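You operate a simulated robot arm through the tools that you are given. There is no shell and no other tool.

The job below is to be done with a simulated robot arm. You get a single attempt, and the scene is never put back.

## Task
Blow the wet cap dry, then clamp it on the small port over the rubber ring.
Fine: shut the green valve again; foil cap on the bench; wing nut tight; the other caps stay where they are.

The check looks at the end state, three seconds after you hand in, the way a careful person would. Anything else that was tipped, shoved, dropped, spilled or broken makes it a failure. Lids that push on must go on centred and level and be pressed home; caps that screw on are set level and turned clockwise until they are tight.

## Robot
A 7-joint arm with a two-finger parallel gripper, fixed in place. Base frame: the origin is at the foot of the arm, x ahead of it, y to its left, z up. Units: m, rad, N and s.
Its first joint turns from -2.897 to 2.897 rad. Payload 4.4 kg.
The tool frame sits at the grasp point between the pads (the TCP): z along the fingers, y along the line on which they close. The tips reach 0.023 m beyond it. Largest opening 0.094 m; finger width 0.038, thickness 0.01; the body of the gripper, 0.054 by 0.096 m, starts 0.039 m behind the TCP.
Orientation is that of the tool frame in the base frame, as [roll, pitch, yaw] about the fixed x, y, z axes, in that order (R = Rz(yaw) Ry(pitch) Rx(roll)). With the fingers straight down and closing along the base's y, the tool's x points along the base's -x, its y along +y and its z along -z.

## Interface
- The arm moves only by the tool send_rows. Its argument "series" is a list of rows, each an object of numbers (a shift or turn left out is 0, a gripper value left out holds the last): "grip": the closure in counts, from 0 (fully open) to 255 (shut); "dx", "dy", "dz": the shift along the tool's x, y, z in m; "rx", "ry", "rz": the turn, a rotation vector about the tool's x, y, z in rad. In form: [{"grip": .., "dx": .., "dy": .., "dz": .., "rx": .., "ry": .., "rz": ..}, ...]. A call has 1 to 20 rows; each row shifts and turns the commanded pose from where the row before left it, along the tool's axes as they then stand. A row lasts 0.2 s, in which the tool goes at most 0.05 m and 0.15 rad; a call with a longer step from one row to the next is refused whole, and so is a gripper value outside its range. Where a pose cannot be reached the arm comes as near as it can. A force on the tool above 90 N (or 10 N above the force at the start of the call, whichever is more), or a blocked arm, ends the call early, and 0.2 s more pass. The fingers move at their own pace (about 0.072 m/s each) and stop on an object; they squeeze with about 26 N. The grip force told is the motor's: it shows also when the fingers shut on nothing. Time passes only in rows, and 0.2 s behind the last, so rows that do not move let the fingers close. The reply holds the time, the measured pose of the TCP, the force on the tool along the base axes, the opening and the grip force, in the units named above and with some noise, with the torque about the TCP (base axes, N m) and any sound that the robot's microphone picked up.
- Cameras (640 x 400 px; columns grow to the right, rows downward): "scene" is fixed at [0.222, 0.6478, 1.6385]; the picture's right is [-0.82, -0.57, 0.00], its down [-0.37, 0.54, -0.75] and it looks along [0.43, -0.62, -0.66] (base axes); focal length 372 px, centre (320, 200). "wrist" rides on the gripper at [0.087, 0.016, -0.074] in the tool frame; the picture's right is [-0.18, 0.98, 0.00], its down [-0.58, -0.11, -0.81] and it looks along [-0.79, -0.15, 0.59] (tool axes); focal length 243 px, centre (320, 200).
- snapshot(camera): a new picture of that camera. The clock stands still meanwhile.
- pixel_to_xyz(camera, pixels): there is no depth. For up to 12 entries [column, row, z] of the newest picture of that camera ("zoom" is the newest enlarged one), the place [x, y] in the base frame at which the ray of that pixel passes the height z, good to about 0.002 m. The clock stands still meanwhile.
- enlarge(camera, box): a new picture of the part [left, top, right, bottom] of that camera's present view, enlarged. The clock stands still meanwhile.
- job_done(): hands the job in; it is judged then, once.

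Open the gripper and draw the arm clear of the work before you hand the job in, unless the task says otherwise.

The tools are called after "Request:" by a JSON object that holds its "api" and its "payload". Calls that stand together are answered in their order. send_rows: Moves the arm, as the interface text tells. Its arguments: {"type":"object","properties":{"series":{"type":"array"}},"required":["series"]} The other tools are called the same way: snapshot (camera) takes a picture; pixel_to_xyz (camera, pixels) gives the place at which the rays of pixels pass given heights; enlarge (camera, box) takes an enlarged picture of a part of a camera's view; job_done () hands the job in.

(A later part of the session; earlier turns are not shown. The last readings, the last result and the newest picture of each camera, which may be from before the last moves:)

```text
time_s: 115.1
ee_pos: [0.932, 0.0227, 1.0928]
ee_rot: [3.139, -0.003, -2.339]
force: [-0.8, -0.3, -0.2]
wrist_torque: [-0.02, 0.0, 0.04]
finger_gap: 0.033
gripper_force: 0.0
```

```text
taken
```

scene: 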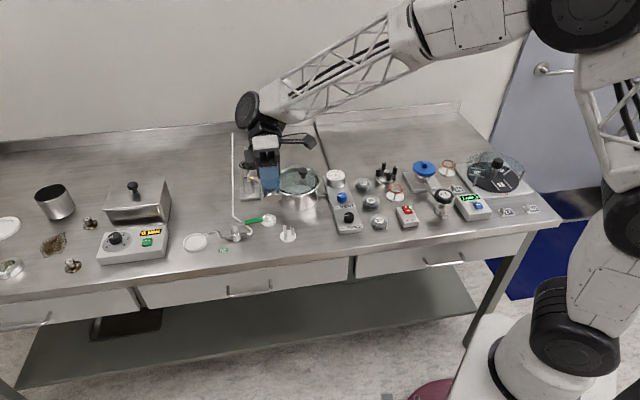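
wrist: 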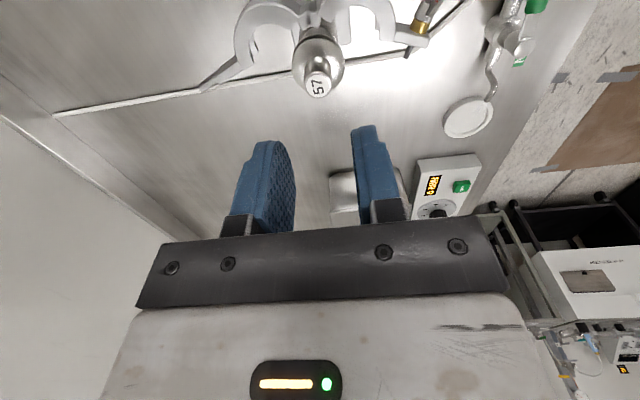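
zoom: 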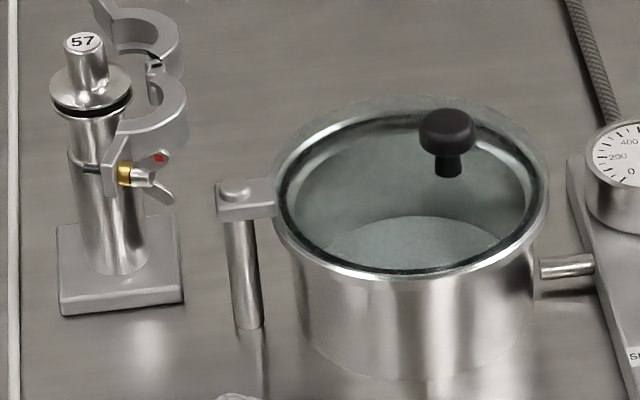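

The bracket post tops out near z = 0.95 at (0.85, 0.014), below my planned tip height of 0.972. I close the fingers as a pusher and go behind the bolt half of the clamp, at (0.838, 0.005), still high.

Request:
{"api": "send_rows", "payload": {"series": [{"grip": 255, "dx": 0.0261, "dy": 0.0185}, {"dx": 0.0261, "dy": 0.0185}, {"dx": 0.0261, "dy": 0.0184}, {"rz": 0.128}, {"rz": 0.128}, {"rz": 0.128}, {"dz": 0.03}, {}]}}

Request:
{"api": "snapshot", "payload": {"camera": "wrist"}}

Request:
{"api": "enlarge", "payload": {"camera": "scene", "box": [230, 130, 310, 210]}}

```text
time_s: 116.9
ee_pos: [0.8415, 0.0016, 1.064]
ee_rot: [3.141, -0.001, -2.726]
force: [-0.4, -0.1, 0.3]
wrist_torque: [-0.02, 0.0, -0.03]
finger_gap: 0.0
gripper_force: 25.7
```

```text
taken
```

wrist: 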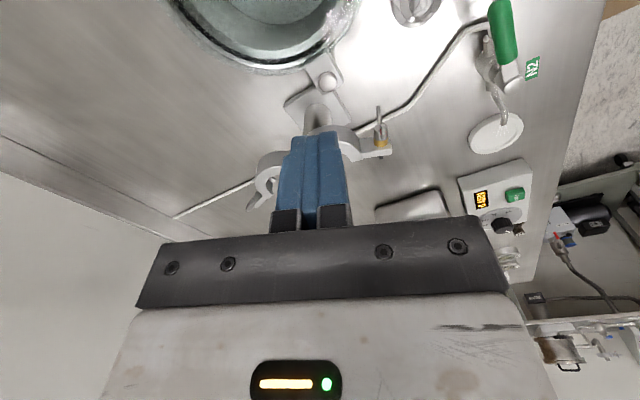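

```text
5.00 times, centred on (270, 170) of scene
```

zoom: 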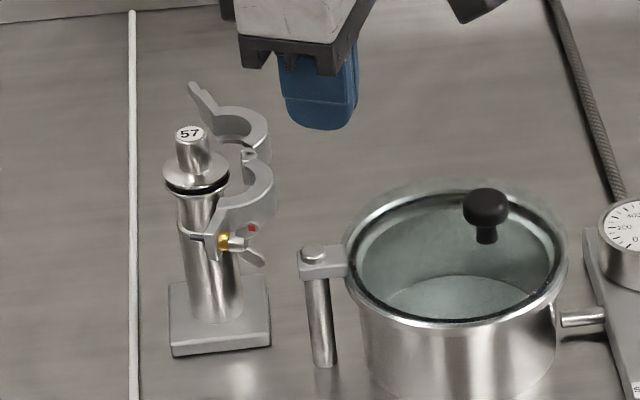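

The pusher is above the spot between bracket and clamp. I descend in two stages, watching the scene.

Request:
{"api": "send_rows", "payload": {"series": [{"dz": 0.025}, {"dz": 0.02}, {}]}}

Request:
{"api": "enlarge", "payload": {"camera": "scene", "box": [235, 140, 295, 205]}}

Request:
{"api": "enlarge", "payload": {"camera": "wrist", "box": [220, 40, 420, 220]}}

```text
time_s: 117.7
ee_pos: [0.8393, 0.0049, 1.0179]
ee_rot: [3.141, -0.002, -2.725]
force: [-0.6, 0.8, 0.2]
wrist_torque: [-0.01, -0.04, -0.02]
finger_gap: 0.0
gripper_force: 26.3
```

```text
6.15 times, centred on (265, 172) of scene
```

zoom: 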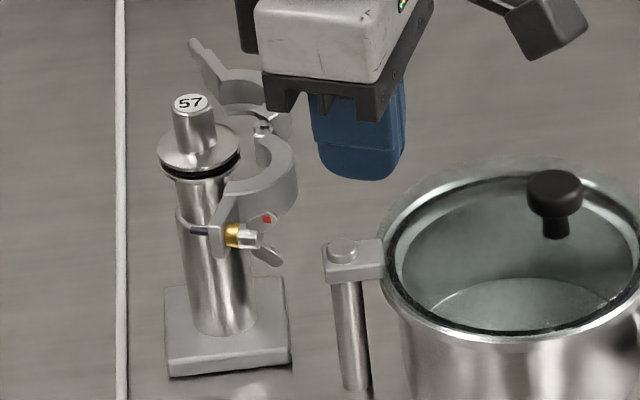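

```text
2.22 times, centred on (320, 130) of wrist
```

zoom: 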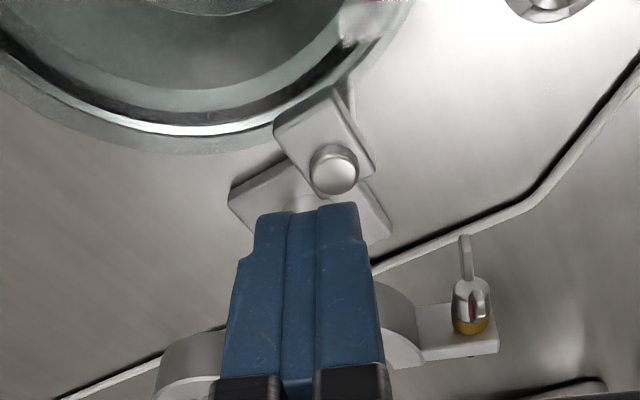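

The tips are clear of the bracket (its top is lower). I descend to tip height of about 0.972 and check.

Request:
{"api": "send_rows", "payload": {"series": [{"dz": 0.012}, {"dz": 0.011}, {}]}}

Request:
{"api": "enlarge", "payload": {"camera": "scene", "box": [235, 140, 295, 205]}}

Request:
{"api": "enlarge", "payload": {"camera": "wrist", "box": [220, 40, 420, 220]}}

```text
time_s: 118.5
ee_pos: [0.8389, 0.0021, 0.9959]
ee_rot: [-3.141, -0.001, -2.724]
force: [-0.3, -0.1, 0.3]
wrist_torque: [-0.02, 0.0, -0.03]
finger_gap: 0.0001
gripper_force: 25.9
```

```text
6.15 times, centred on (265, 172) of scene
```

zoom: 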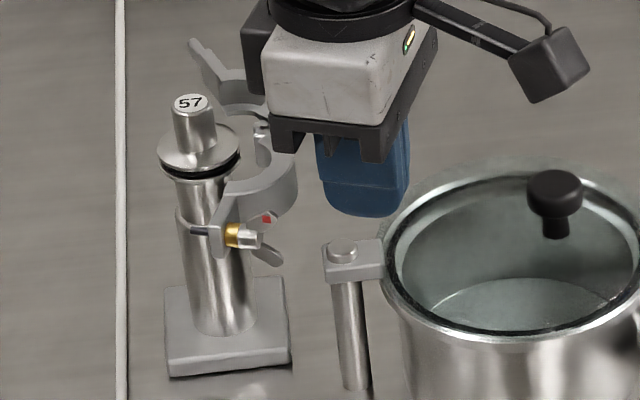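

```text
2.22 times, centred on (320, 130) of wrist
```

zoom: 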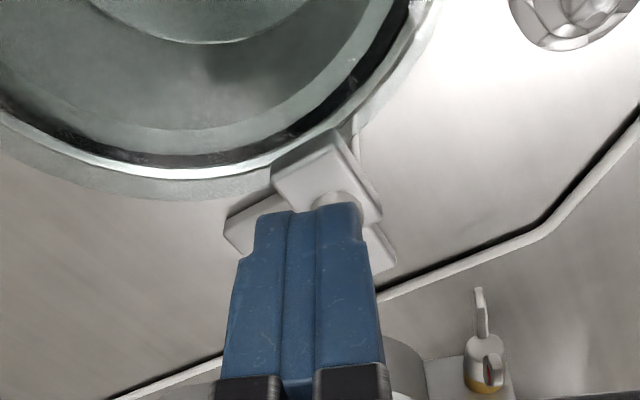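

The pusher is behind the arc. I make contact and rotate about the hinge, first by about 24 degrees, then check.

Request:
{"api": "send_rows", "payload": {"series": [{"dx": -0.006, "dy": 0.0015}, {"dx": -0.006, "dy": 0.0016}, {"dx": -0.0039, "dy": 0.0049, "rz": 0.105}, {"dx": -0.0039, "dy": 0.0049, "rz": 0.105}, {"dx": -0.0039, "dy": 0.0049, "rz": 0.105}, {"dx": -0.0039, "dy": 0.0049, "rz": 0.105}, {}]}}

Request:
{"api": "enlarge", "payload": {"camera": "scene", "box": [235, 140, 295, 205]}}

Request:
{"api": "snapshot", "payload": {"camera": "wrist"}}

```text
time_s: 120.1
ee_pos: [0.8587, 0.0362, 0.996]
ee_rot: [-3.14, -0.002, 3.137]
force: [-0.1, 1.3, -0.5]
wrist_torque: [-0.02, -0.01, 0.01]
finger_gap: 0.0001
gripper_force: 25.9
```

```text
6.15 times, centred on (265, 172) of scene
```

zoom: 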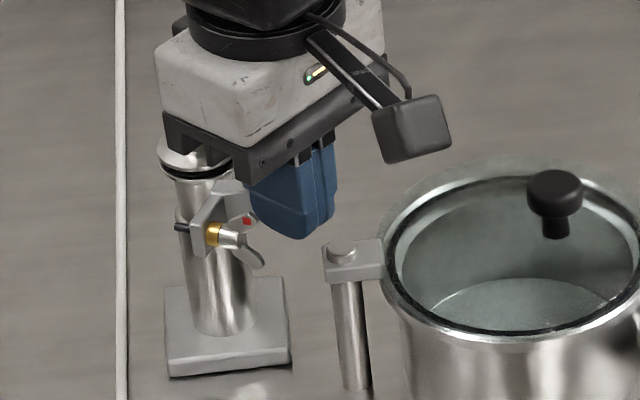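

```text
taken
```

wrist: 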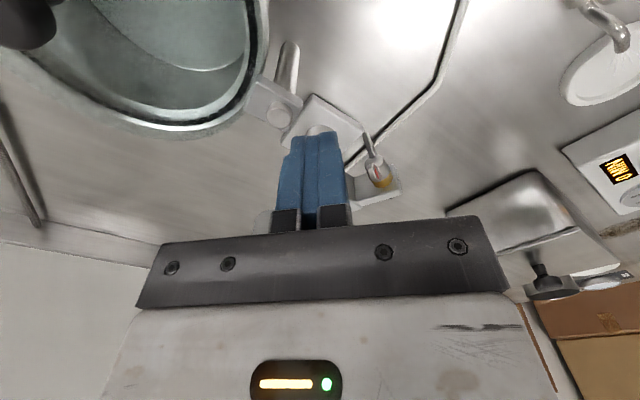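

The bolt half swings with little force. I continue the rotation by another 30 degrees.

Request:
{"api": "send_rows", "payload": {"series": [{"dx": -0.0039, "dy": 0.0049, "rz": 0.105}, {"dx": -0.0039, "dy": 0.0049, "rz": 0.105}, {"dx": -0.0039, "dy": 0.0049, "rz": 0.105}, {"dx": -0.0039, "dy": 0.0049, "rz": 0.105}, {"dx": -0.0039, "dy": 0.0049, "rz": 0.105}, {}]}}

Request:
{"api": "enlarge", "payload": {"camera": "scene", "box": [235, 140, 295, 205]}}

Request:
{"api": "snapshot", "payload": {"camera": "wrist"}}

```text
time_s: 121.5
ee_pos: [0.8837, 0.054, 0.9968]
ee_rot: [-3.14, -0.001, 2.611]
force: [1.2, 0.0, -0.4]
wrist_torque: [0.0, 0.03, 0.01]
finger_gap: 0.0
gripper_force: 26.9
```

```text
6.15 times, centred on (265, 172) of scene
```

zoom: 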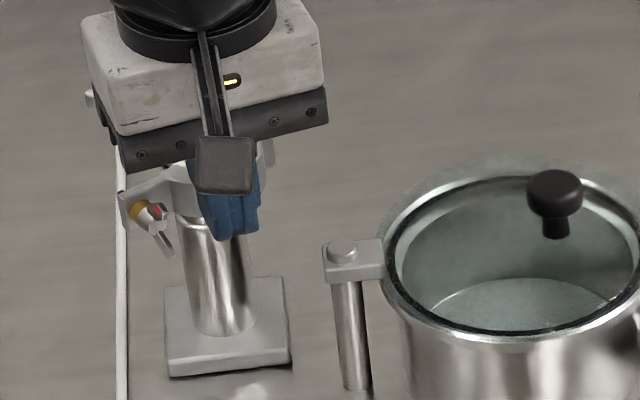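

```text
taken
```

wrist: 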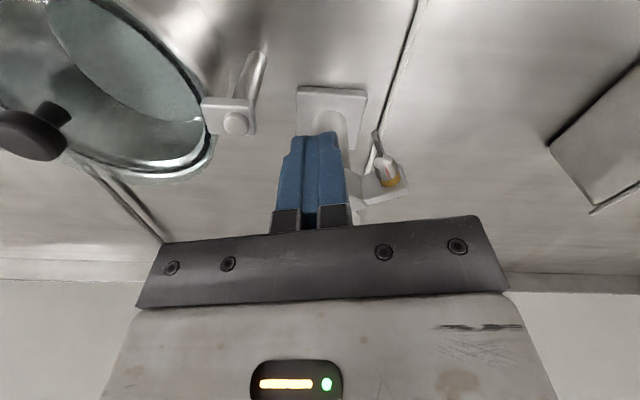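

The bolt half is about 18 degrees from closed. I go on in small steps and watch the force.

Request:
{"api": "send_rows", "payload": {"series": [{"dx": -0.0039, "dy": 0.0049, "rz": 0.105}, {"dx": -0.0039, "dy": 0.0049, "rz": 0.105}, {}]}}

Request:
{"api": "enlarge", "payload": {"camera": "scene", "box": [225, 140, 285, 205]}}

```text
time_s: 122.3
ee_pos: [0.8944, 0.0566, 0.9964]
ee_rot: [-3.139, -0.003, 2.4]
force: [-0.7, 0.2, 0.1]
wrist_torque: [0.0, -0.01, 0.01]
finger_gap: 0.0001
gripper_force: 26.0
```

```text
6.15 times, centred on (255, 172) of scene
```

zoom: 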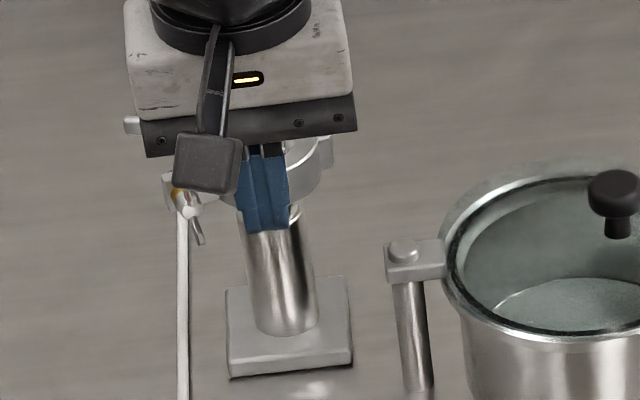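

Still no resistance; one more step of 6 degrees.

Request:
{"api": "send_rows", "payload": {"series": [{"dx": -0.0039, "dy": 0.0049, "rz": 0.105}, {}]}}

Request:
{"api": "snapshot", "payload": {"camera": "wrist"}}

```text
time_s: 122.9
ee_pos: [0.9024, 0.059, 0.997]
ee_rot: [-3.139, 0.0, 2.297]
force: [-0.3, 0.4, -0.6]
wrist_torque: [0.03, 0.01, 0.0]
finger_gap: 0.0
gripper_force: 25.8
```

```text
taken
```

wrist: 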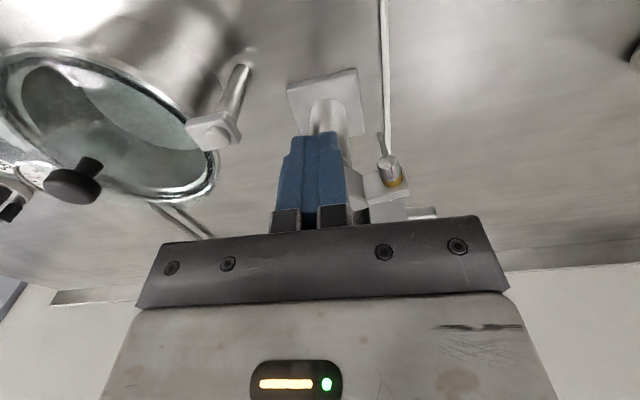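

The bolt half is nearly closed. I back off slightly, rise and look at the whole clamp.

Request:
{"api": "send_rows", "payload": {"series": [{"dx": 0.006}, {"dz": -0.03}, {"dz": -0.04}, {"dx": 0.03, "dz": -0.02}, {"dx": 0.03}, {}]}}

Request:
{"api": "enlarge", "payload": {"camera": "wrist", "box": [220, 60, 420, 230]}}

Request:
{"api": "enlarge", "payload": {"camera": "scene", "box": [230, 140, 275, 190]}}

```text
time_s: 124.3
ee_pos: [0.8566, 0.1092, 1.0854]
ee_rot: [-3.137, -0.002, 2.297]
force: [0.1, -0.4, -0.4]
wrist_torque: [-0.02, 0.02, 0.0]
finger_gap: 0.0
gripper_force: 26.1
```

```text
2.35 times, centred on (320, 145) of wrist
```

zoom: 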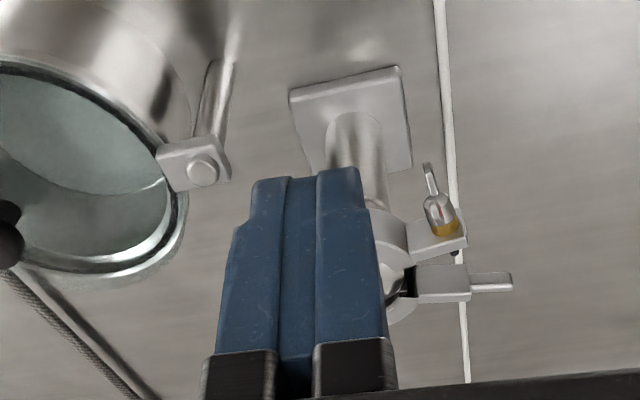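

```text
8.00 times, centred on (252, 165) of scene
```

zoom: 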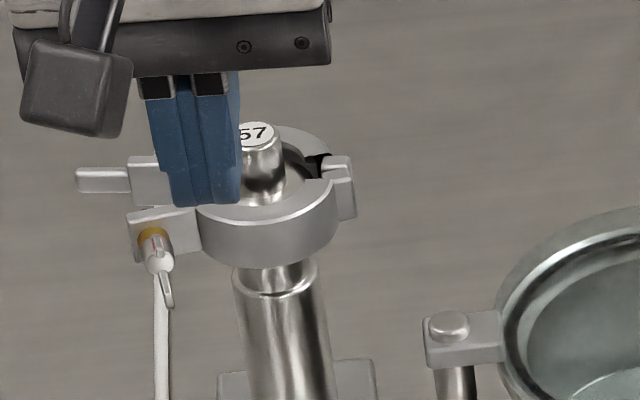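

Both halves have swung together around the cap (they seem linked), with a gap left between the ears. I move the gripper aside for an unobstructed view.

Request:
{"api": "send_rows", "payload": {"series": [{"dx": 0.03, "dz": -0.03}, {"dx": 0.04, "dz": -0.03}, {"dx": 0.02}, {}]}}

Request:
{"api": "snapshot", "payload": {"camera": "wrist"}}

Request:
{"api": "enlarge", "payload": {"camera": "scene", "box": [230, 140, 275, 190]}}

```text
time_s: 125.3
ee_pos: [0.7977, 0.1761, 1.1464]
ee_rot: [-3.142, 0.001, 2.298]
force: [-1.0, 0.2, 0.4]
wrist_torque: [0.0, 0.02, -0.01]
finger_gap: 0.0003
gripper_force: 25.6
```

```text
taken
```

wrist: 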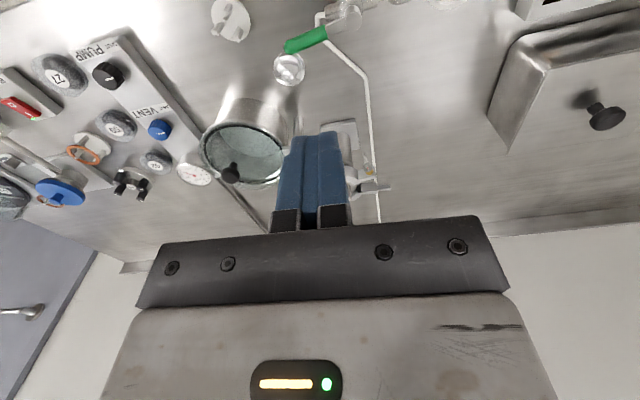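

```text
8.00 times, centred on (252, 165) of scene
```

zoom: 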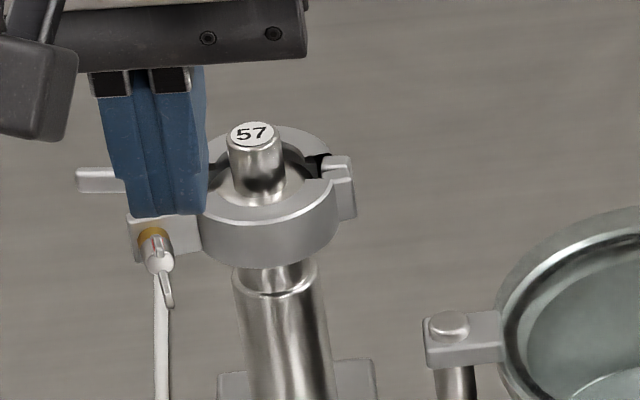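

I open the fingers so the wrist camera sees the ears between them.

Request:
{"api": "send_rows", "payload": {"series": [{"grip": 0}, {"dx": -0.02, "dy": 0.02, "dz": 0.02}, {"dx": -0.02, "dy": 0.02, "dz": 0.02}, {}]}}

Request:
{"api": "enlarge", "payload": {"camera": "wrist", "box": [240, 90, 420, 230]}}

Request:
{"api": "enlarge", "payload": {"camera": "scene", "box": [225, 145, 275, 185]}}

```text
time_s: 126.3
ee_pos: [0.8548, 0.1726, 1.1026]
ee_rot: [-3.138, -0.002, 2.298]
force: [0.2, 0.1, -0.3]
wrist_torque: [0.0, -0.05, 0.0]
finger_gap: 0.094
gripper_force: 0.0
```

```text
2.86 times, centred on (330, 160) of wrist
```

zoom: 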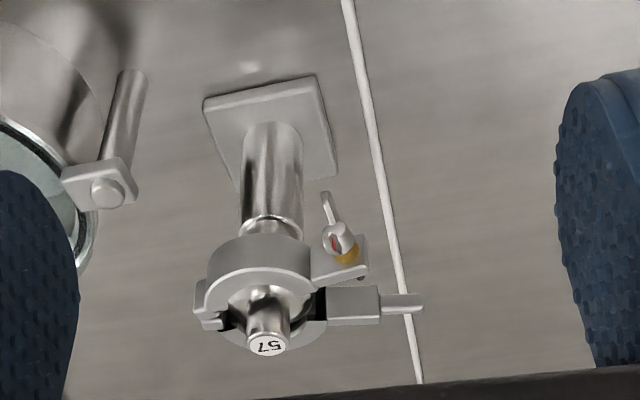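

```text
10.00 times, centred on (250, 165) of scene
```

zoom: 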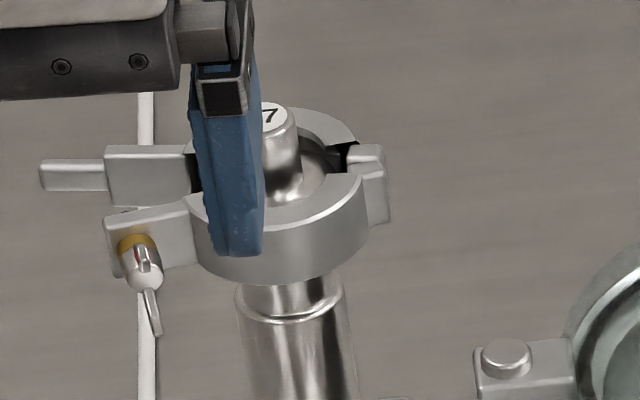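

The ears show a gap of around a centimetre. I squeeze the two halves together with the fingers around the ring: move over the cap, turn to 41 degrees, fingers fully open, staying high first.

Request:
{"api": "send_rows", "payload": {"series": [{"dx": -0.033, "dy": -0.0075}, {"dx": -0.033, "dy": -0.0075}, {"dx": -0.033, "dy": -0.0075}, {"dx": -0.033, "dy": -0.0075}, {"dx": -0.0332, "dy": -0.0074}, {"rz": -0.1307}, {"rz": -0.1307}, {"rz": -0.1307}, {"rz": -0.1307}, {"rz": -0.1307}, {"rz": -0.1307}, {"rz": -0.1307}, {"rz": -0.1307}, {"rz": -0.1307}, {"rz": -0.1307}, {"rz": -0.1307}, {"rz": -0.1307}, {}]}}

Request:
{"api": "snapshot", "payload": {"camera": "wrist"}}

Request:
{"api": "enlarge", "payload": {"camera": "wrist", "box": [220, 0, 420, 130]}}

Request:
{"api": "enlarge", "payload": {"camera": "scene", "box": [225, 145, 275, 185]}}

```text
time_s: 130.1
ee_pos: [0.9357, 0.0234, 1.1063]
ee_rot: [-3.14, -0.001, -2.415]
force: [0.2, 0.8, 0.0]
wrist_torque: [-0.02, -0.01, 0.02]
finger_gap: 0.094
gripper_force: 0.1
```

```text
taken
```

wrist: 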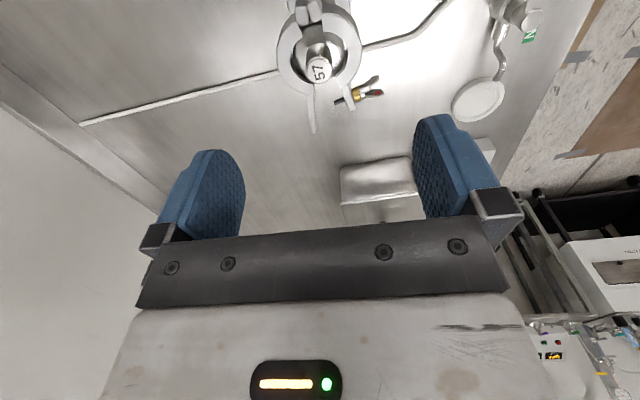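

```text
3.08 times, centred on (320, 65) of wrist
```

zoom: 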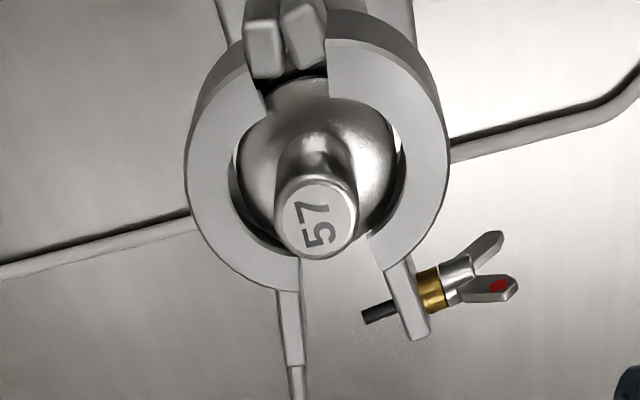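

```text
10.00 times, centred on (250, 165) of scene
```

zoom: 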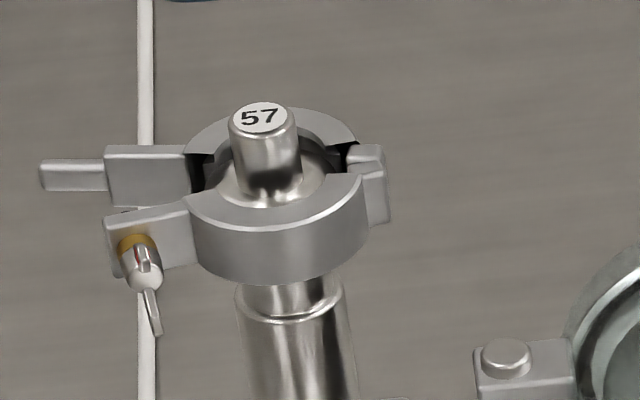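

A clear view: the clamp surrounds the cap, the bolt stub (zoom (365, 315)) points at the other ear (295, 320), and the wing nut with a red mark is at (490, 275). I descend with the fingers open around the ring and then squeeze.

Request:
{"api": "send_rows", "payload": {"series": [{"dz": 0.03}, {"dz": 0.04}, {"dz": 0.025}, {"dz": 0.014}, {}]}}

Request:
{"api": "snapshot", "payload": {"camera": "wrist"}}

Request:
{"api": "enlarge", "payload": {"camera": "scene", "box": [225, 140, 285, 190]}}

```text
time_s: 131.3
ee_pos: [0.9359, 0.0222, 0.997]
ee_rot: [-3.141, -0.002, -2.417]
force: [-0.7, 0.9, 0.2]
wrist_torque: [0.0, 0.02, -0.01]
finger_gap: 0.094
gripper_force: 0.0
```

```text
taken
```

wrist: 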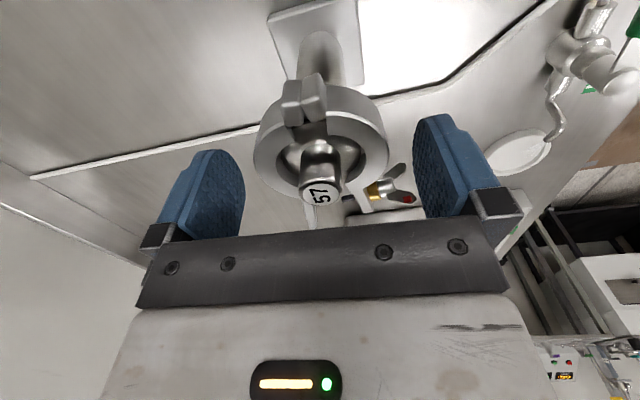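

```text
8.00 times, centred on (255, 165) of scene
```

zoom: 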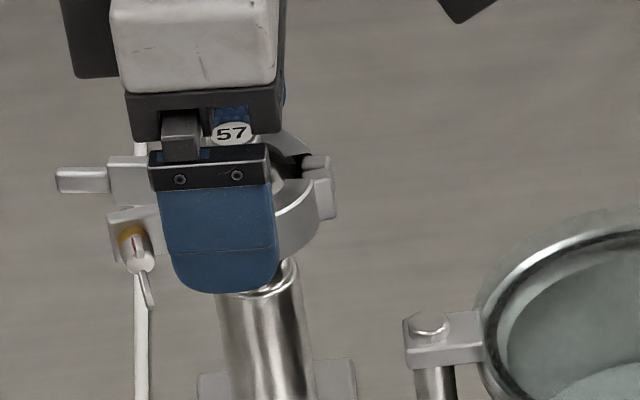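

The finger would pass about 1 cm from the wing nut; I shift 5 mm away from the ears for safety, then squeeze gradually.

Request:
{"api": "send_rows", "payload": {"series": [{"dx": 0.005}, {"grip": 40}, {"grip": 60}, {"grip": 75}, {}, {}]}}

Request:
{"api": "snapshot", "payload": {"camera": "wrist"}}

```text
time_s: 132.7
ee_pos: [0.9315, 0.0195, 0.9972]
ee_rot: [-3.141, -0.002, -2.417]
force: [0.9, -0.1, -0.3]
wrist_torque: [0.02, 0.0, 0.04]
finger_gap: 0.0663
gripper_force: 0.0
```

```text
taken
```

wrist: 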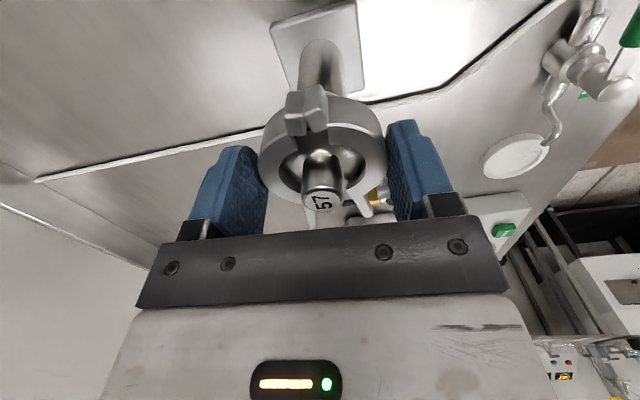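

Gap is 66 mm with no contact yet. I continue closing in small steps until the fingers press the ring.

Request:
{"api": "send_rows", "payload": {"series": [{"grip": 85}, {"grip": 92}, {"grip": 100}, {"grip": 110}, {"grip": 120}, {}, {}]}}

Request:
{"api": "snapshot", "payload": {"camera": "wrist"}}

Request:
{"api": "enlarge", "payload": {"camera": "scene", "box": [225, 140, 285, 190]}}

```text
time_s: 134.3
ee_pos: [0.9327, 0.0199, 0.9968]
ee_rot: [3.14, -0.002, -2.417]
force: [-3.5, 3.8, 1.2]
wrist_torque: [0.0, 0.1, 0.01]
finger_gap: 0.0524
gripper_force: 3.2
```

```text
taken
```

wrist: 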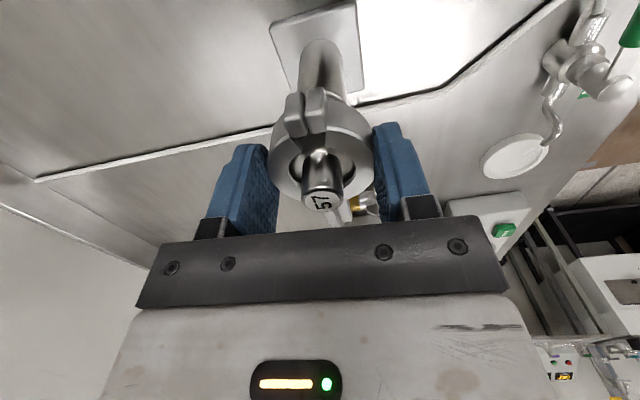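

```text
8.00 times, centred on (255, 165) of scene
```

zoom: 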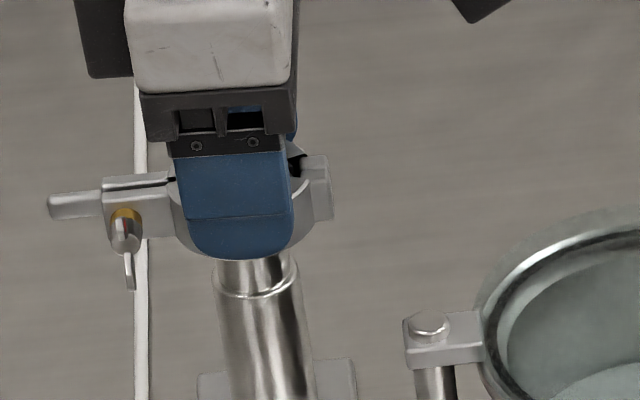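

The halves are now closed (ears together in the scene at (110, 190)). I centre by 1.5 mm to balance and squeeze once with full force to seat everything.

Request:
{"api": "send_rows", "payload": {"series": [{"dy": 0.0015}, {"grip": 140}, {"grip": 160}, {}, {}]}}

Request:
{"api": "enlarge", "payload": {"camera": "wrist", "box": [240, 70, 420, 220]}}

```text
time_s: 135.5
ee_pos: [0.9325, 0.0201, 0.9967]
ee_rot: [-3.141, -0.003, -2.417]
force: [19.7, -25.5, -6.3]
wrist_torque: [-0.51, -0.39, 0.06]
finger_gap: 0.0517
gripper_force: 19.2
```

```text
2.67 times, centred on (330, 145) of wrist
```

zoom: 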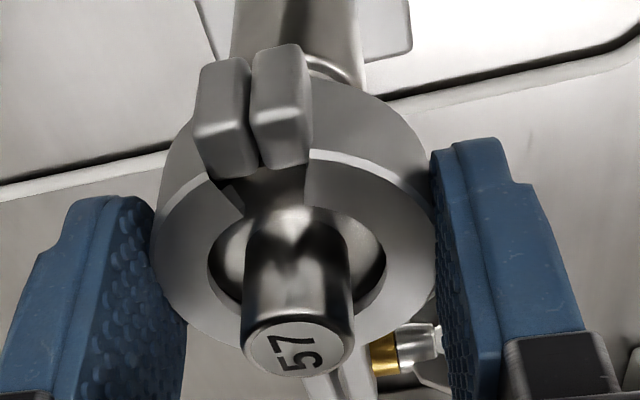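

The balance went the other way (32 N on the left finger); the clamp is firmly closed, so I release the squeeze now and look.

Request:
{"api": "send_rows", "payload": {"series": [{"grip": 120, "dy": -0.0007}, {"grip": 90}, {"grip": 50}, {"grip": 0}, {}, {}]}}

Request:
{"api": "enlarge", "payload": {"camera": "wrist", "box": [240, 70, 420, 220]}}

Request:
{"api": "enlarge", "payload": {"camera": "scene", "box": [225, 140, 285, 190]}}

```text
time_s: 136.9
ee_pos: [0.9307, 0.0199, 0.9967]
ee_rot: [-3.141, -0.002, -2.416]
force: [-0.2, -1.1, -0.5]
wrist_torque: [0.03, -0.02, 0.0]
finger_gap: 0.0939
gripper_force: 0.0
```

```text
2.67 times, centred on (330, 145) of wrist
```

zoom: 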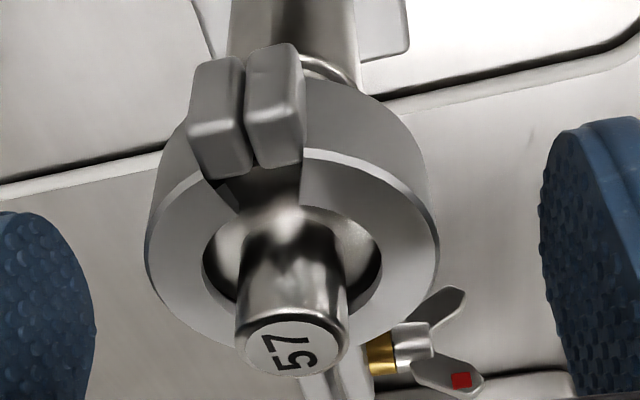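

```text
8.00 times, centred on (255, 165) of scene
```

zoom: 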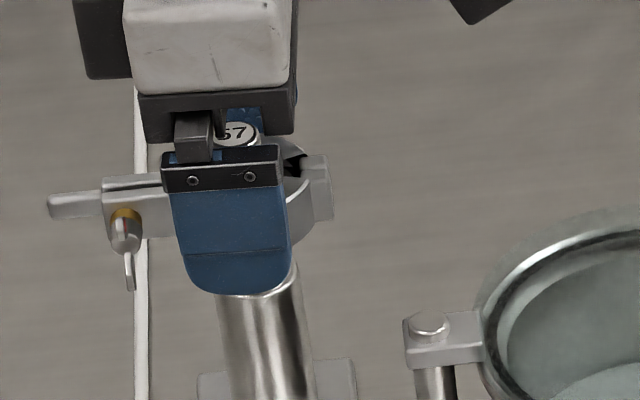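

The clamp stays closed after release. I rise straight up and look at ears, bolt and wing nut.

Request:
{"api": "send_rows", "payload": {"series": [{"dz": -0.02}, {"dz": -0.04}, {"dz": -0.04}, {"dx": 0.01, "dy": 0.01}, {}]}}

Request:
{"api": "enlarge", "payload": {"camera": "wrist", "box": [240, 20, 420, 160]}}

Request:
{"api": "enlarge", "payload": {"camera": "scene", "box": [225, 145, 275, 185]}}

```text
time_s: 138.1
ee_pos: [0.9175, 0.022, 1.0961]
ee_rot: [3.141, -0.001, -2.417]
force: [-0.1, 0.0, 0.2]
wrist_torque: [-0.04, 0.01, 0.02]
finger_gap: 0.094
gripper_force: 0.1
```

```text
2.86 times, centred on (330, 90) of wrist
```

zoom: 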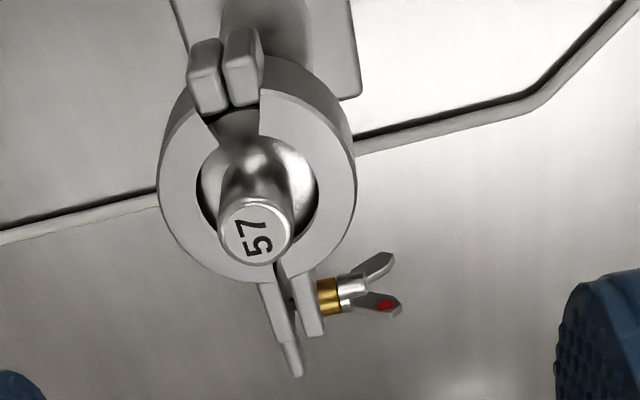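

```text
10.00 times, centred on (250, 165) of scene
```

zoom: 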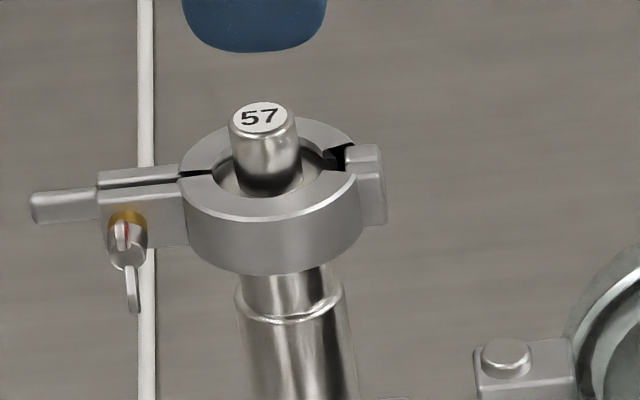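

The clamp is closed with the ears together. Now the wing nut: I triangulate brass sleeve, nut end and wing tips from both views.

Request:
{"api": "pixel_to_xyz", "payload": {"camera": "wrist", "pixels": [[341.2, 119.8, 0.97], [341.2, 119.8, 0.99], [332.8, 123.6, 0.97], [332.8, 123.6, 0.99], [352.7, 126, 0.97], [352.7, 126, 1.0], [352.7, 111, 0.95], [352.7, 111, 0.98]]}}

Request:
{"api": "pixel_to_xyz", "payload": {"camera": "scene", "pixels": [[230.7, 170.8, 0.97], [230.7, 170.8, 0.99], [230.7, 167, 0.97], [230.7, 167, 0.99], [230.4, 168.7, 0.97], [230.4, 168.7, 1.0], [231.5, 175.8, 0.95], [231.5, 175.8, 0.98]]}}

Request:
{"api": "enlarge", "payload": {"camera": "scene", "box": [218, 155, 248, 180]}}

Request:
{"api": "enlarge", "payload": {"camera": "wrist", "box": [300, 95, 370, 145]}}

```text
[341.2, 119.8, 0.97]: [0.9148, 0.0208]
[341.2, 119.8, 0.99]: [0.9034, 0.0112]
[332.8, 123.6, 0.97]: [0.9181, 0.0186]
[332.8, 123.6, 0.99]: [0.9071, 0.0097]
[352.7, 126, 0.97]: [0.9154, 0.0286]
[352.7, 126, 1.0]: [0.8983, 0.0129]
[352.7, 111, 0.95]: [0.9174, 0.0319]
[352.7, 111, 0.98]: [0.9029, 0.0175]
```

```text
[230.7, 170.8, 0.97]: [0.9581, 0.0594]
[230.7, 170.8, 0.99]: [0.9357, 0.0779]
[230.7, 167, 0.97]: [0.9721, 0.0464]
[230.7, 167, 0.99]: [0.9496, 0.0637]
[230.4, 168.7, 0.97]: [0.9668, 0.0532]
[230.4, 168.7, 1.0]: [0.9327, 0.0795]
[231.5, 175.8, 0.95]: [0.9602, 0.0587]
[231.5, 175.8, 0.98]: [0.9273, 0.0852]
```

```text
16.00 times, centred on (233, 168) of scene
```

zoom: 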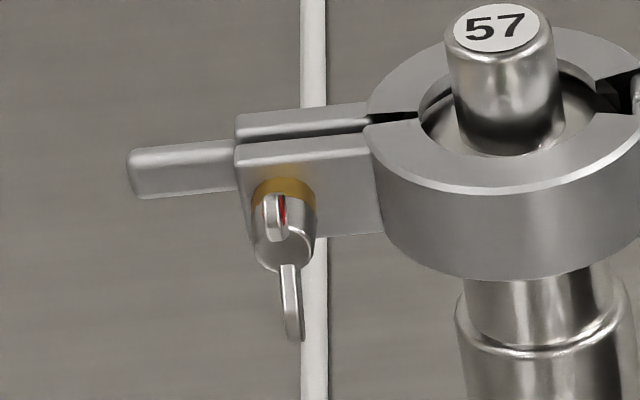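

```text
8.00 times, centred on (335, 120) of wrist
```

zoom: 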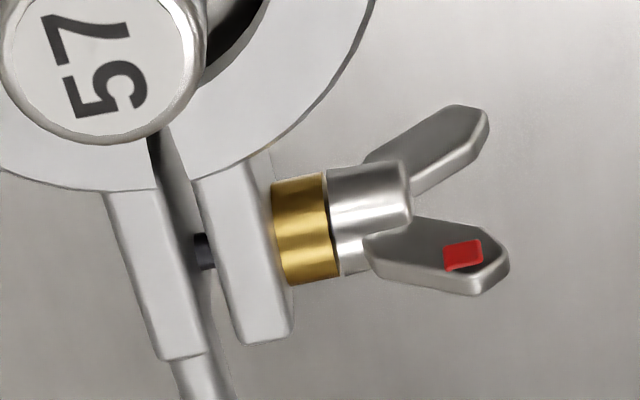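

The wing flats stand in a vertical plane along the bolt. I triangulate again using the newest zoom for the wrist.

Request:
{"api": "pixel_to_xyz", "payload": {"camera": "zoom", "pixels": [[405, 205, 0.97], [405, 205, 0.99], [305, 228, 0.97], [305, 228, 0.99], [500, 258, 0.98], [500, 258, 1.0], [480, 118, 0.95], [480, 118, 0.97], [262, 250, 0.97], [262, 250, 0.99]]}}

Request:
{"api": "pixel_to_xyz", "payload": {"camera": "scene", "pixels": [[230.8, 171.5, 0.97], [230.8, 171.5, 0.99], [230.7, 167.5, 0.97], [230.7, 167.5, 0.99], [230.2, 167.8, 0.98], [230.2, 167.8, 1.0], [231.5, 176.5, 0.95], [231.5, 176.5, 0.97]]}}

```text
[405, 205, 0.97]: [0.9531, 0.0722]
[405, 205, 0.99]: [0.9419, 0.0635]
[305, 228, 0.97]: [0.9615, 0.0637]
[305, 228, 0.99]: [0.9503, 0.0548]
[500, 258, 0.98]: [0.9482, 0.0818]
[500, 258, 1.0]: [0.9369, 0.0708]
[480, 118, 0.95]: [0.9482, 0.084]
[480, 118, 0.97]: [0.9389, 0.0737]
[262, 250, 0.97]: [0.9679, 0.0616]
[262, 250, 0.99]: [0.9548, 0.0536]
```

```text
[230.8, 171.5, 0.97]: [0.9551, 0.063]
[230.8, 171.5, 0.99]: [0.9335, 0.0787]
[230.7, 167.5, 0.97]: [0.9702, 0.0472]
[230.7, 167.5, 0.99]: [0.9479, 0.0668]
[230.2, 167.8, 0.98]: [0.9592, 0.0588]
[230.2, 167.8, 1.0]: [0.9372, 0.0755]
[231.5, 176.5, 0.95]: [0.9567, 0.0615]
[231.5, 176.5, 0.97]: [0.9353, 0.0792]
```

Bolt axis: brass at (0.956, 0.0585, 0.981), wing tips about (0.940, 0.074) at z 0.966 and 0.997, so the axis points to about 136 degrees, wings vertical with the red one up. I plan to use the fingers as a fork along that axis (tilted 30 degrees). First I move to a clear spot and yaw towards 136 degrees.

Request:
{"api": "send_rows", "payload": {"series": [{"grip": 206, "dx": -0.0149, "dy": 0.0354}, {"dx": -0.0149, "dy": 0.0354}, {"dx": -0.0149, "dy": 0.0354}, {"rz": -0.1375}, {"rz": -0.1375}, {"rz": -0.1375}, {"rz": -0.1375}, {"rz": -0.1375}, {"rz": -0.1375}, {"rz": -0.1375}, {"rz": -0.1375}, {"rz": -0.1375}, {"rz": -0.1375}, {"rz": -0.1375}, {"rz": -0.1375}, {}]}}

Request:
{"api": "snapshot", "payload": {"camera": "scene"}}

```text
time_s: 141.5
ee_pos: [0.8792, 0.1313, 1.0971]
ee_rot: [3.14, 0.002, -0.764]
force: [0.2, -0.4, -0.6]
wrist_torque: [0.01, 0.0, 0.02]
finger_gap: 0.0182
gripper_force: 0.0
```

```text
taken
```

scene: 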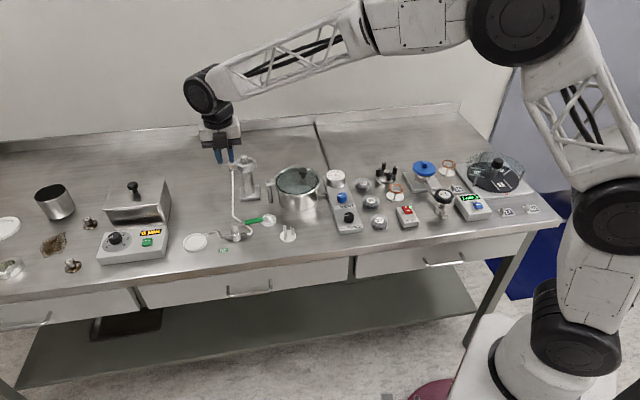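

Yaw reached 136 degrees. Now I tilt the tool by 60 degrees so the fingers point at the nut, 30 degrees below horizontal.

Request:
{"api": "send_rows", "payload": {"series": [{"ry": 0.131}, {"ry": 0.131}, {"ry": 0.131}, {"ry": 0.131}, {"ry": 0.131}, {"ry": 0.131}, {"ry": 0.131}, {"ry": 0.13}, {}]}}

Request:
{"api": "snapshot", "payload": {"camera": "wrist"}}

Request:
{"api": "enlarge", "payload": {"camera": "scene", "box": [170, 110, 300, 230]}}

```text
time_s: 143.5
ee_pos: [0.8802, 0.1311, 1.0974]
ee_rot: [3.136, -1.048, -0.762]
force: [0.4, 0.9, 0.4]
wrist_torque: [0.02, -0.01, 0.0]
finger_gap: 0.0177
gripper_force: 0.1
```

```text
taken
```

wrist: 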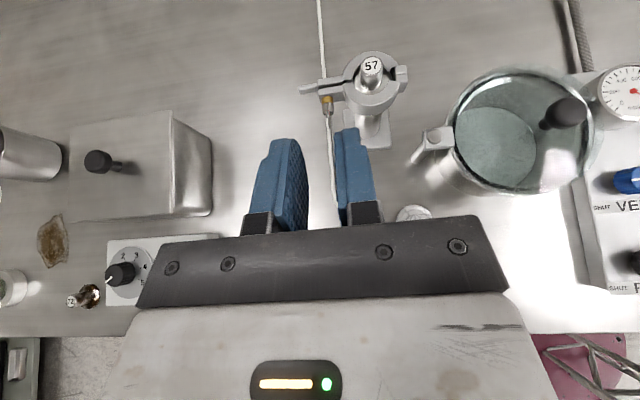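

```text
3.33 times, centred on (235, 170) of scene
```

zoom: 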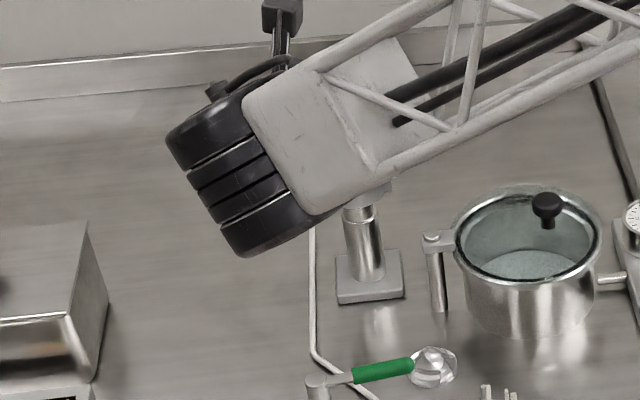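

The pose is reached; the nut shows at wrist (327, 101). I enlarge it.

Request:
{"api": "enlarge", "payload": {"camera": "wrist", "box": [270, 50, 430, 160]}}

Request:
{"api": "enlarge", "payload": {"camera": "wrist", "box": [305, 80, 355, 120]}}

```text
3.64 times, centred on (350, 105) of wrist
```

zoom: 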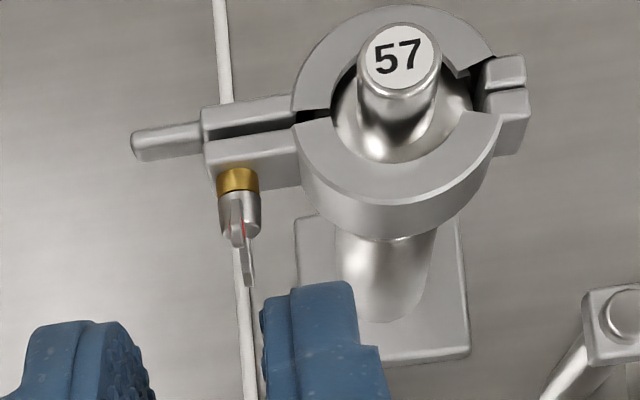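

```text
10.00 times, centred on (330, 100) of wrist
```

zoom: 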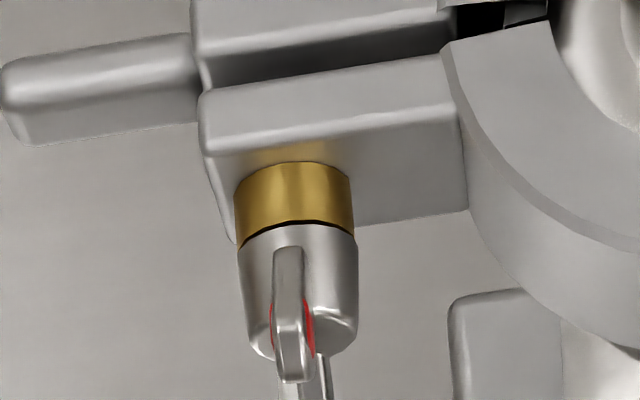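

Upper wing tip is at wrist (327, 118); the wings are vertical as expected. I move the tool down to bring its axis in line with the nut, still 10 cm back.

Request:
{"api": "send_rows", "payload": {"series": [{"dx": -0.02, "dy": -0.001, "dz": 0.011}, {"dx": -0.02, "dy": -0.001, "dz": 0.011}, {"dx": -0.015, "dy": -0.001, "dz": 0.011}, {}]}}

Request:
{"api": "snapshot", "payload": {"camera": "wrist"}}

Request:
{"api": "enlarge", "payload": {"camera": "wrist", "box": [270, 60, 390, 170]}}

Request:
{"api": "enlarge", "payload": {"camera": "scene", "box": [170, 120, 290, 230]}}

```text
time_s: 144.5
ee_pos: [0.8828, 0.1335, 1.0339]
ee_rot: [3.138, -1.046, -0.762]
force: [0.3, -0.4, -0.5]
wrist_torque: [-0.01, 0.0, 0.02]
finger_gap: 0.0178
gripper_force: 0.1
```

```text
taken
```

wrist: 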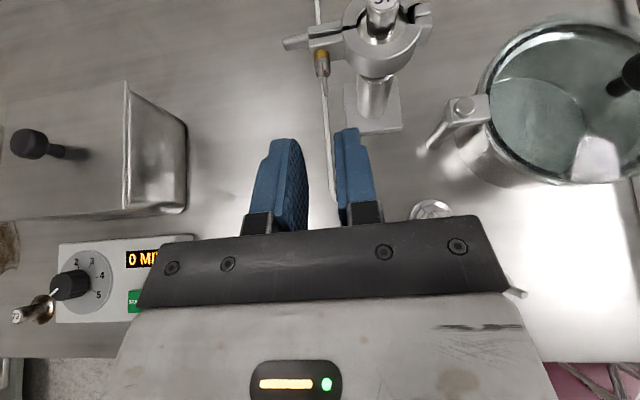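

```text
3.64 times, centred on (330, 115) of wrist
```

zoom: 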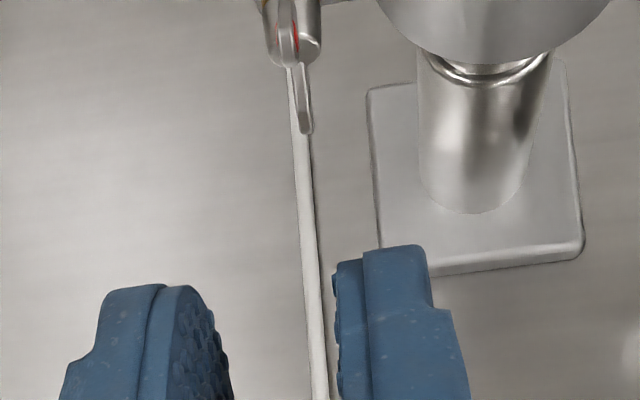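

```text
3.64 times, centred on (230, 175) of scene
```

zoom: 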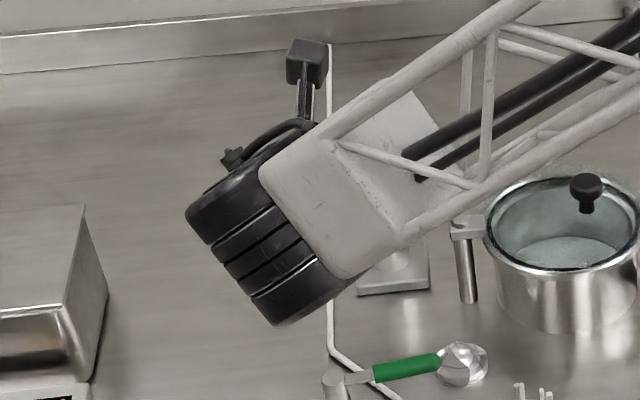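

I trim (-6 mm x, +2 mm y) and approach along the tool axis by 6 cm, then check.

Request:
{"api": "send_rows", "payload": {"series": [{"dx": -0.006, "dy": 0.002}, {"dz": 0.02}, {"dz": 0.02}, {"dz": 0.018}, {}]}}

Request:
{"api": "snapshot", "payload": {"camera": "wrist"}}

Request:
{"api": "enlarge", "payload": {"camera": "wrist", "box": [260, 60, 400, 180]}}

```text
time_s: 145.7
ee_pos: [0.9164, 0.0991, 1.0002]
ee_rot: [3.137, -1.047, -0.761]
force: [-0.3, -0.5, -0.1]
wrist_torque: [0.03, 0.0, 0.01]
finger_gap: 0.018
gripper_force: 0.2
```

```text
taken
```

wrist: 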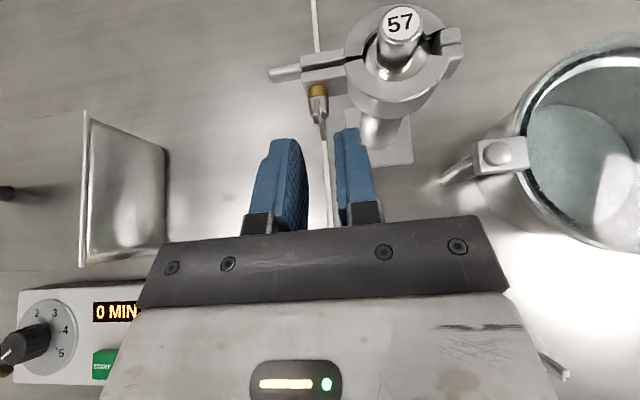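

```text
3.33 times, centred on (330, 120) of wrist
```

zoom: 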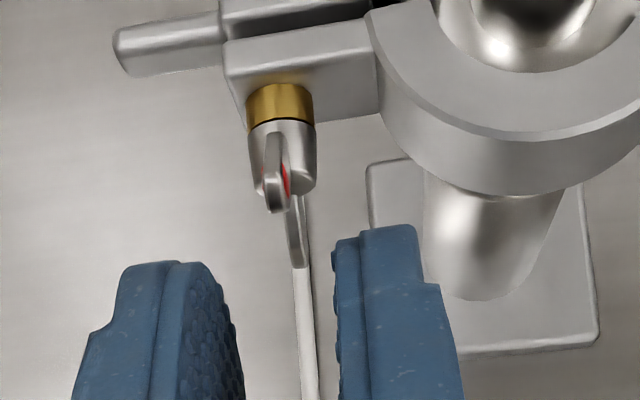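

The wings are centred between the fingers (tips at (317, 124) and (324, 140)). I advance the remaining 23 mm so the fork straddles the wings.

Request:
{"api": "send_rows", "payload": {"series": [{"dz": 0.012}, {"dz": 0.011}, {}]}}

Request:
{"api": "enlarge", "payload": {"camera": "wrist", "box": [260, 60, 400, 200]}}

Request:
{"api": "enlarge", "payload": {"camera": "scene", "box": [200, 130, 290, 210]}}

```text
time_s: 146.5
ee_pos: [0.9306, 0.0855, 0.9873]
ee_rot: [3.135, -1.046, -0.763]
force: [-0.5, -0.2, 0.5]
wrist_torque: [0.04, -0.01, -0.01]
finger_gap: 0.0179
gripper_force: 0.1
```

```text
2.86 times, centred on (330, 130) of wrist
```

zoom: 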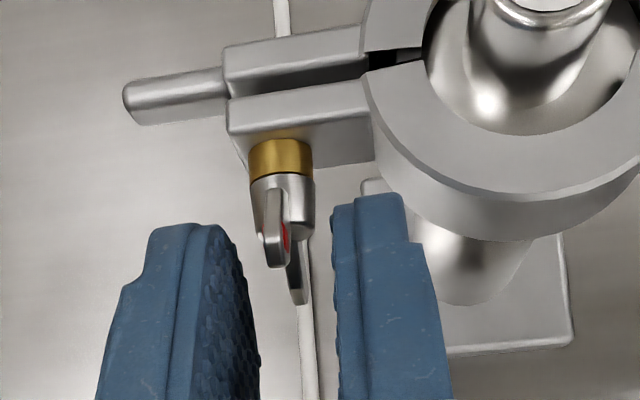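

```text
5.00 times, centred on (245, 170) of scene
```

zoom: 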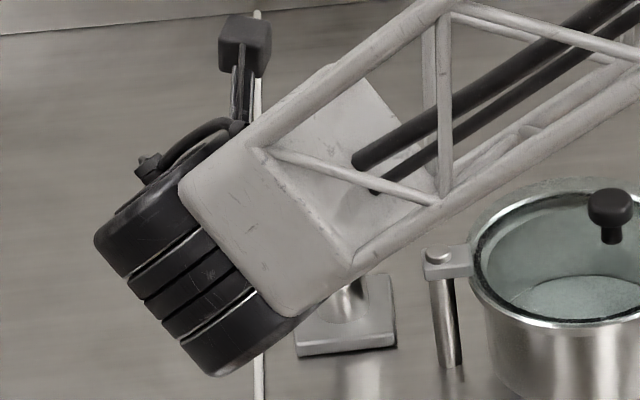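

The fork straddles both wings about 5 mm deep. I advance 3 mm more, narrow the gap to about 10 mm, and begin to turn clockwise (positive about the tool axis).

Request:
{"api": "send_rows", "payload": {"series": [{"dz": 0.003}, {"grip": 228}, {}, {"rz": 0.1}, {"rz": 0.1}, {"rz": 0.1}, {"rz": 0.1}, {"rz": 0.1}, {}]}}

Request:
{"api": "enlarge", "payload": {"camera": "wrist", "box": [260, 60, 400, 200]}}

```text
time_s: 148.5
ee_pos: [0.9323, 0.0824, 0.9868]
ee_rot: [-2.449, -0.864, -1.597]
force: [6.9, 7.5, 10.7]
wrist_torque: [-0.05, -0.15, 0.23]
finger_gap: 0.0155
gripper_force: 6.6
```

```text
2.86 times, centred on (330, 130) of wrist
```

zoom: 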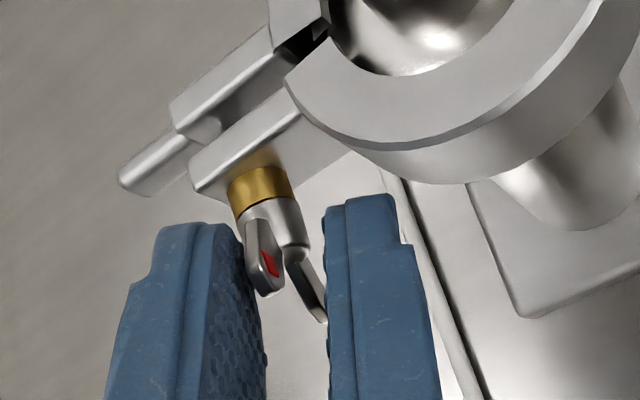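

Both wings touch the fork the right way for clockwise turning (gap pried to 15.5 mm, 6.6 N). I keep turning another 0.5 rad and watch the red wing.

Request:
{"api": "send_rows", "payload": {"series": [{"rz": 0.1}, {"rz": 0.1}, {"rz": 0.1}, {"rz": 0.1}, {"rz": 0.1}, {}]}}

Request:
{"api": "enlarge", "payload": {"camera": "wrist", "box": [260, 60, 400, 200]}}

```text
time_s: 149.9
ee_pos: [0.9324, 0.083, 0.9883]
ee_rot: [-2.166, -0.485, -2.029]
force: [25.9, 23.6, 59.3]
wrist_torque: [-0.43, -0.93, 1.69]
finger_gap: 0.0113
gripper_force: 44.9
```

```text
2.86 times, centred on (330, 130) of wrist
```

zoom: 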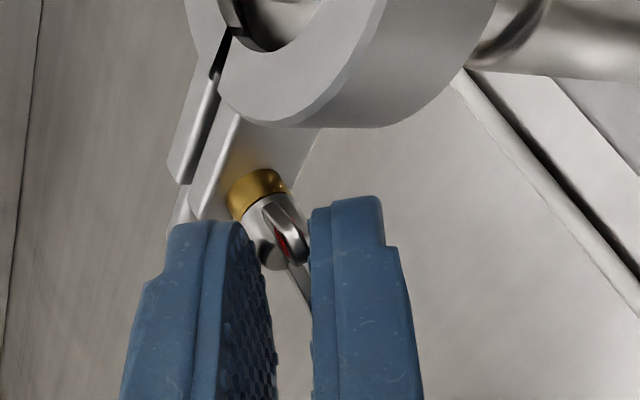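

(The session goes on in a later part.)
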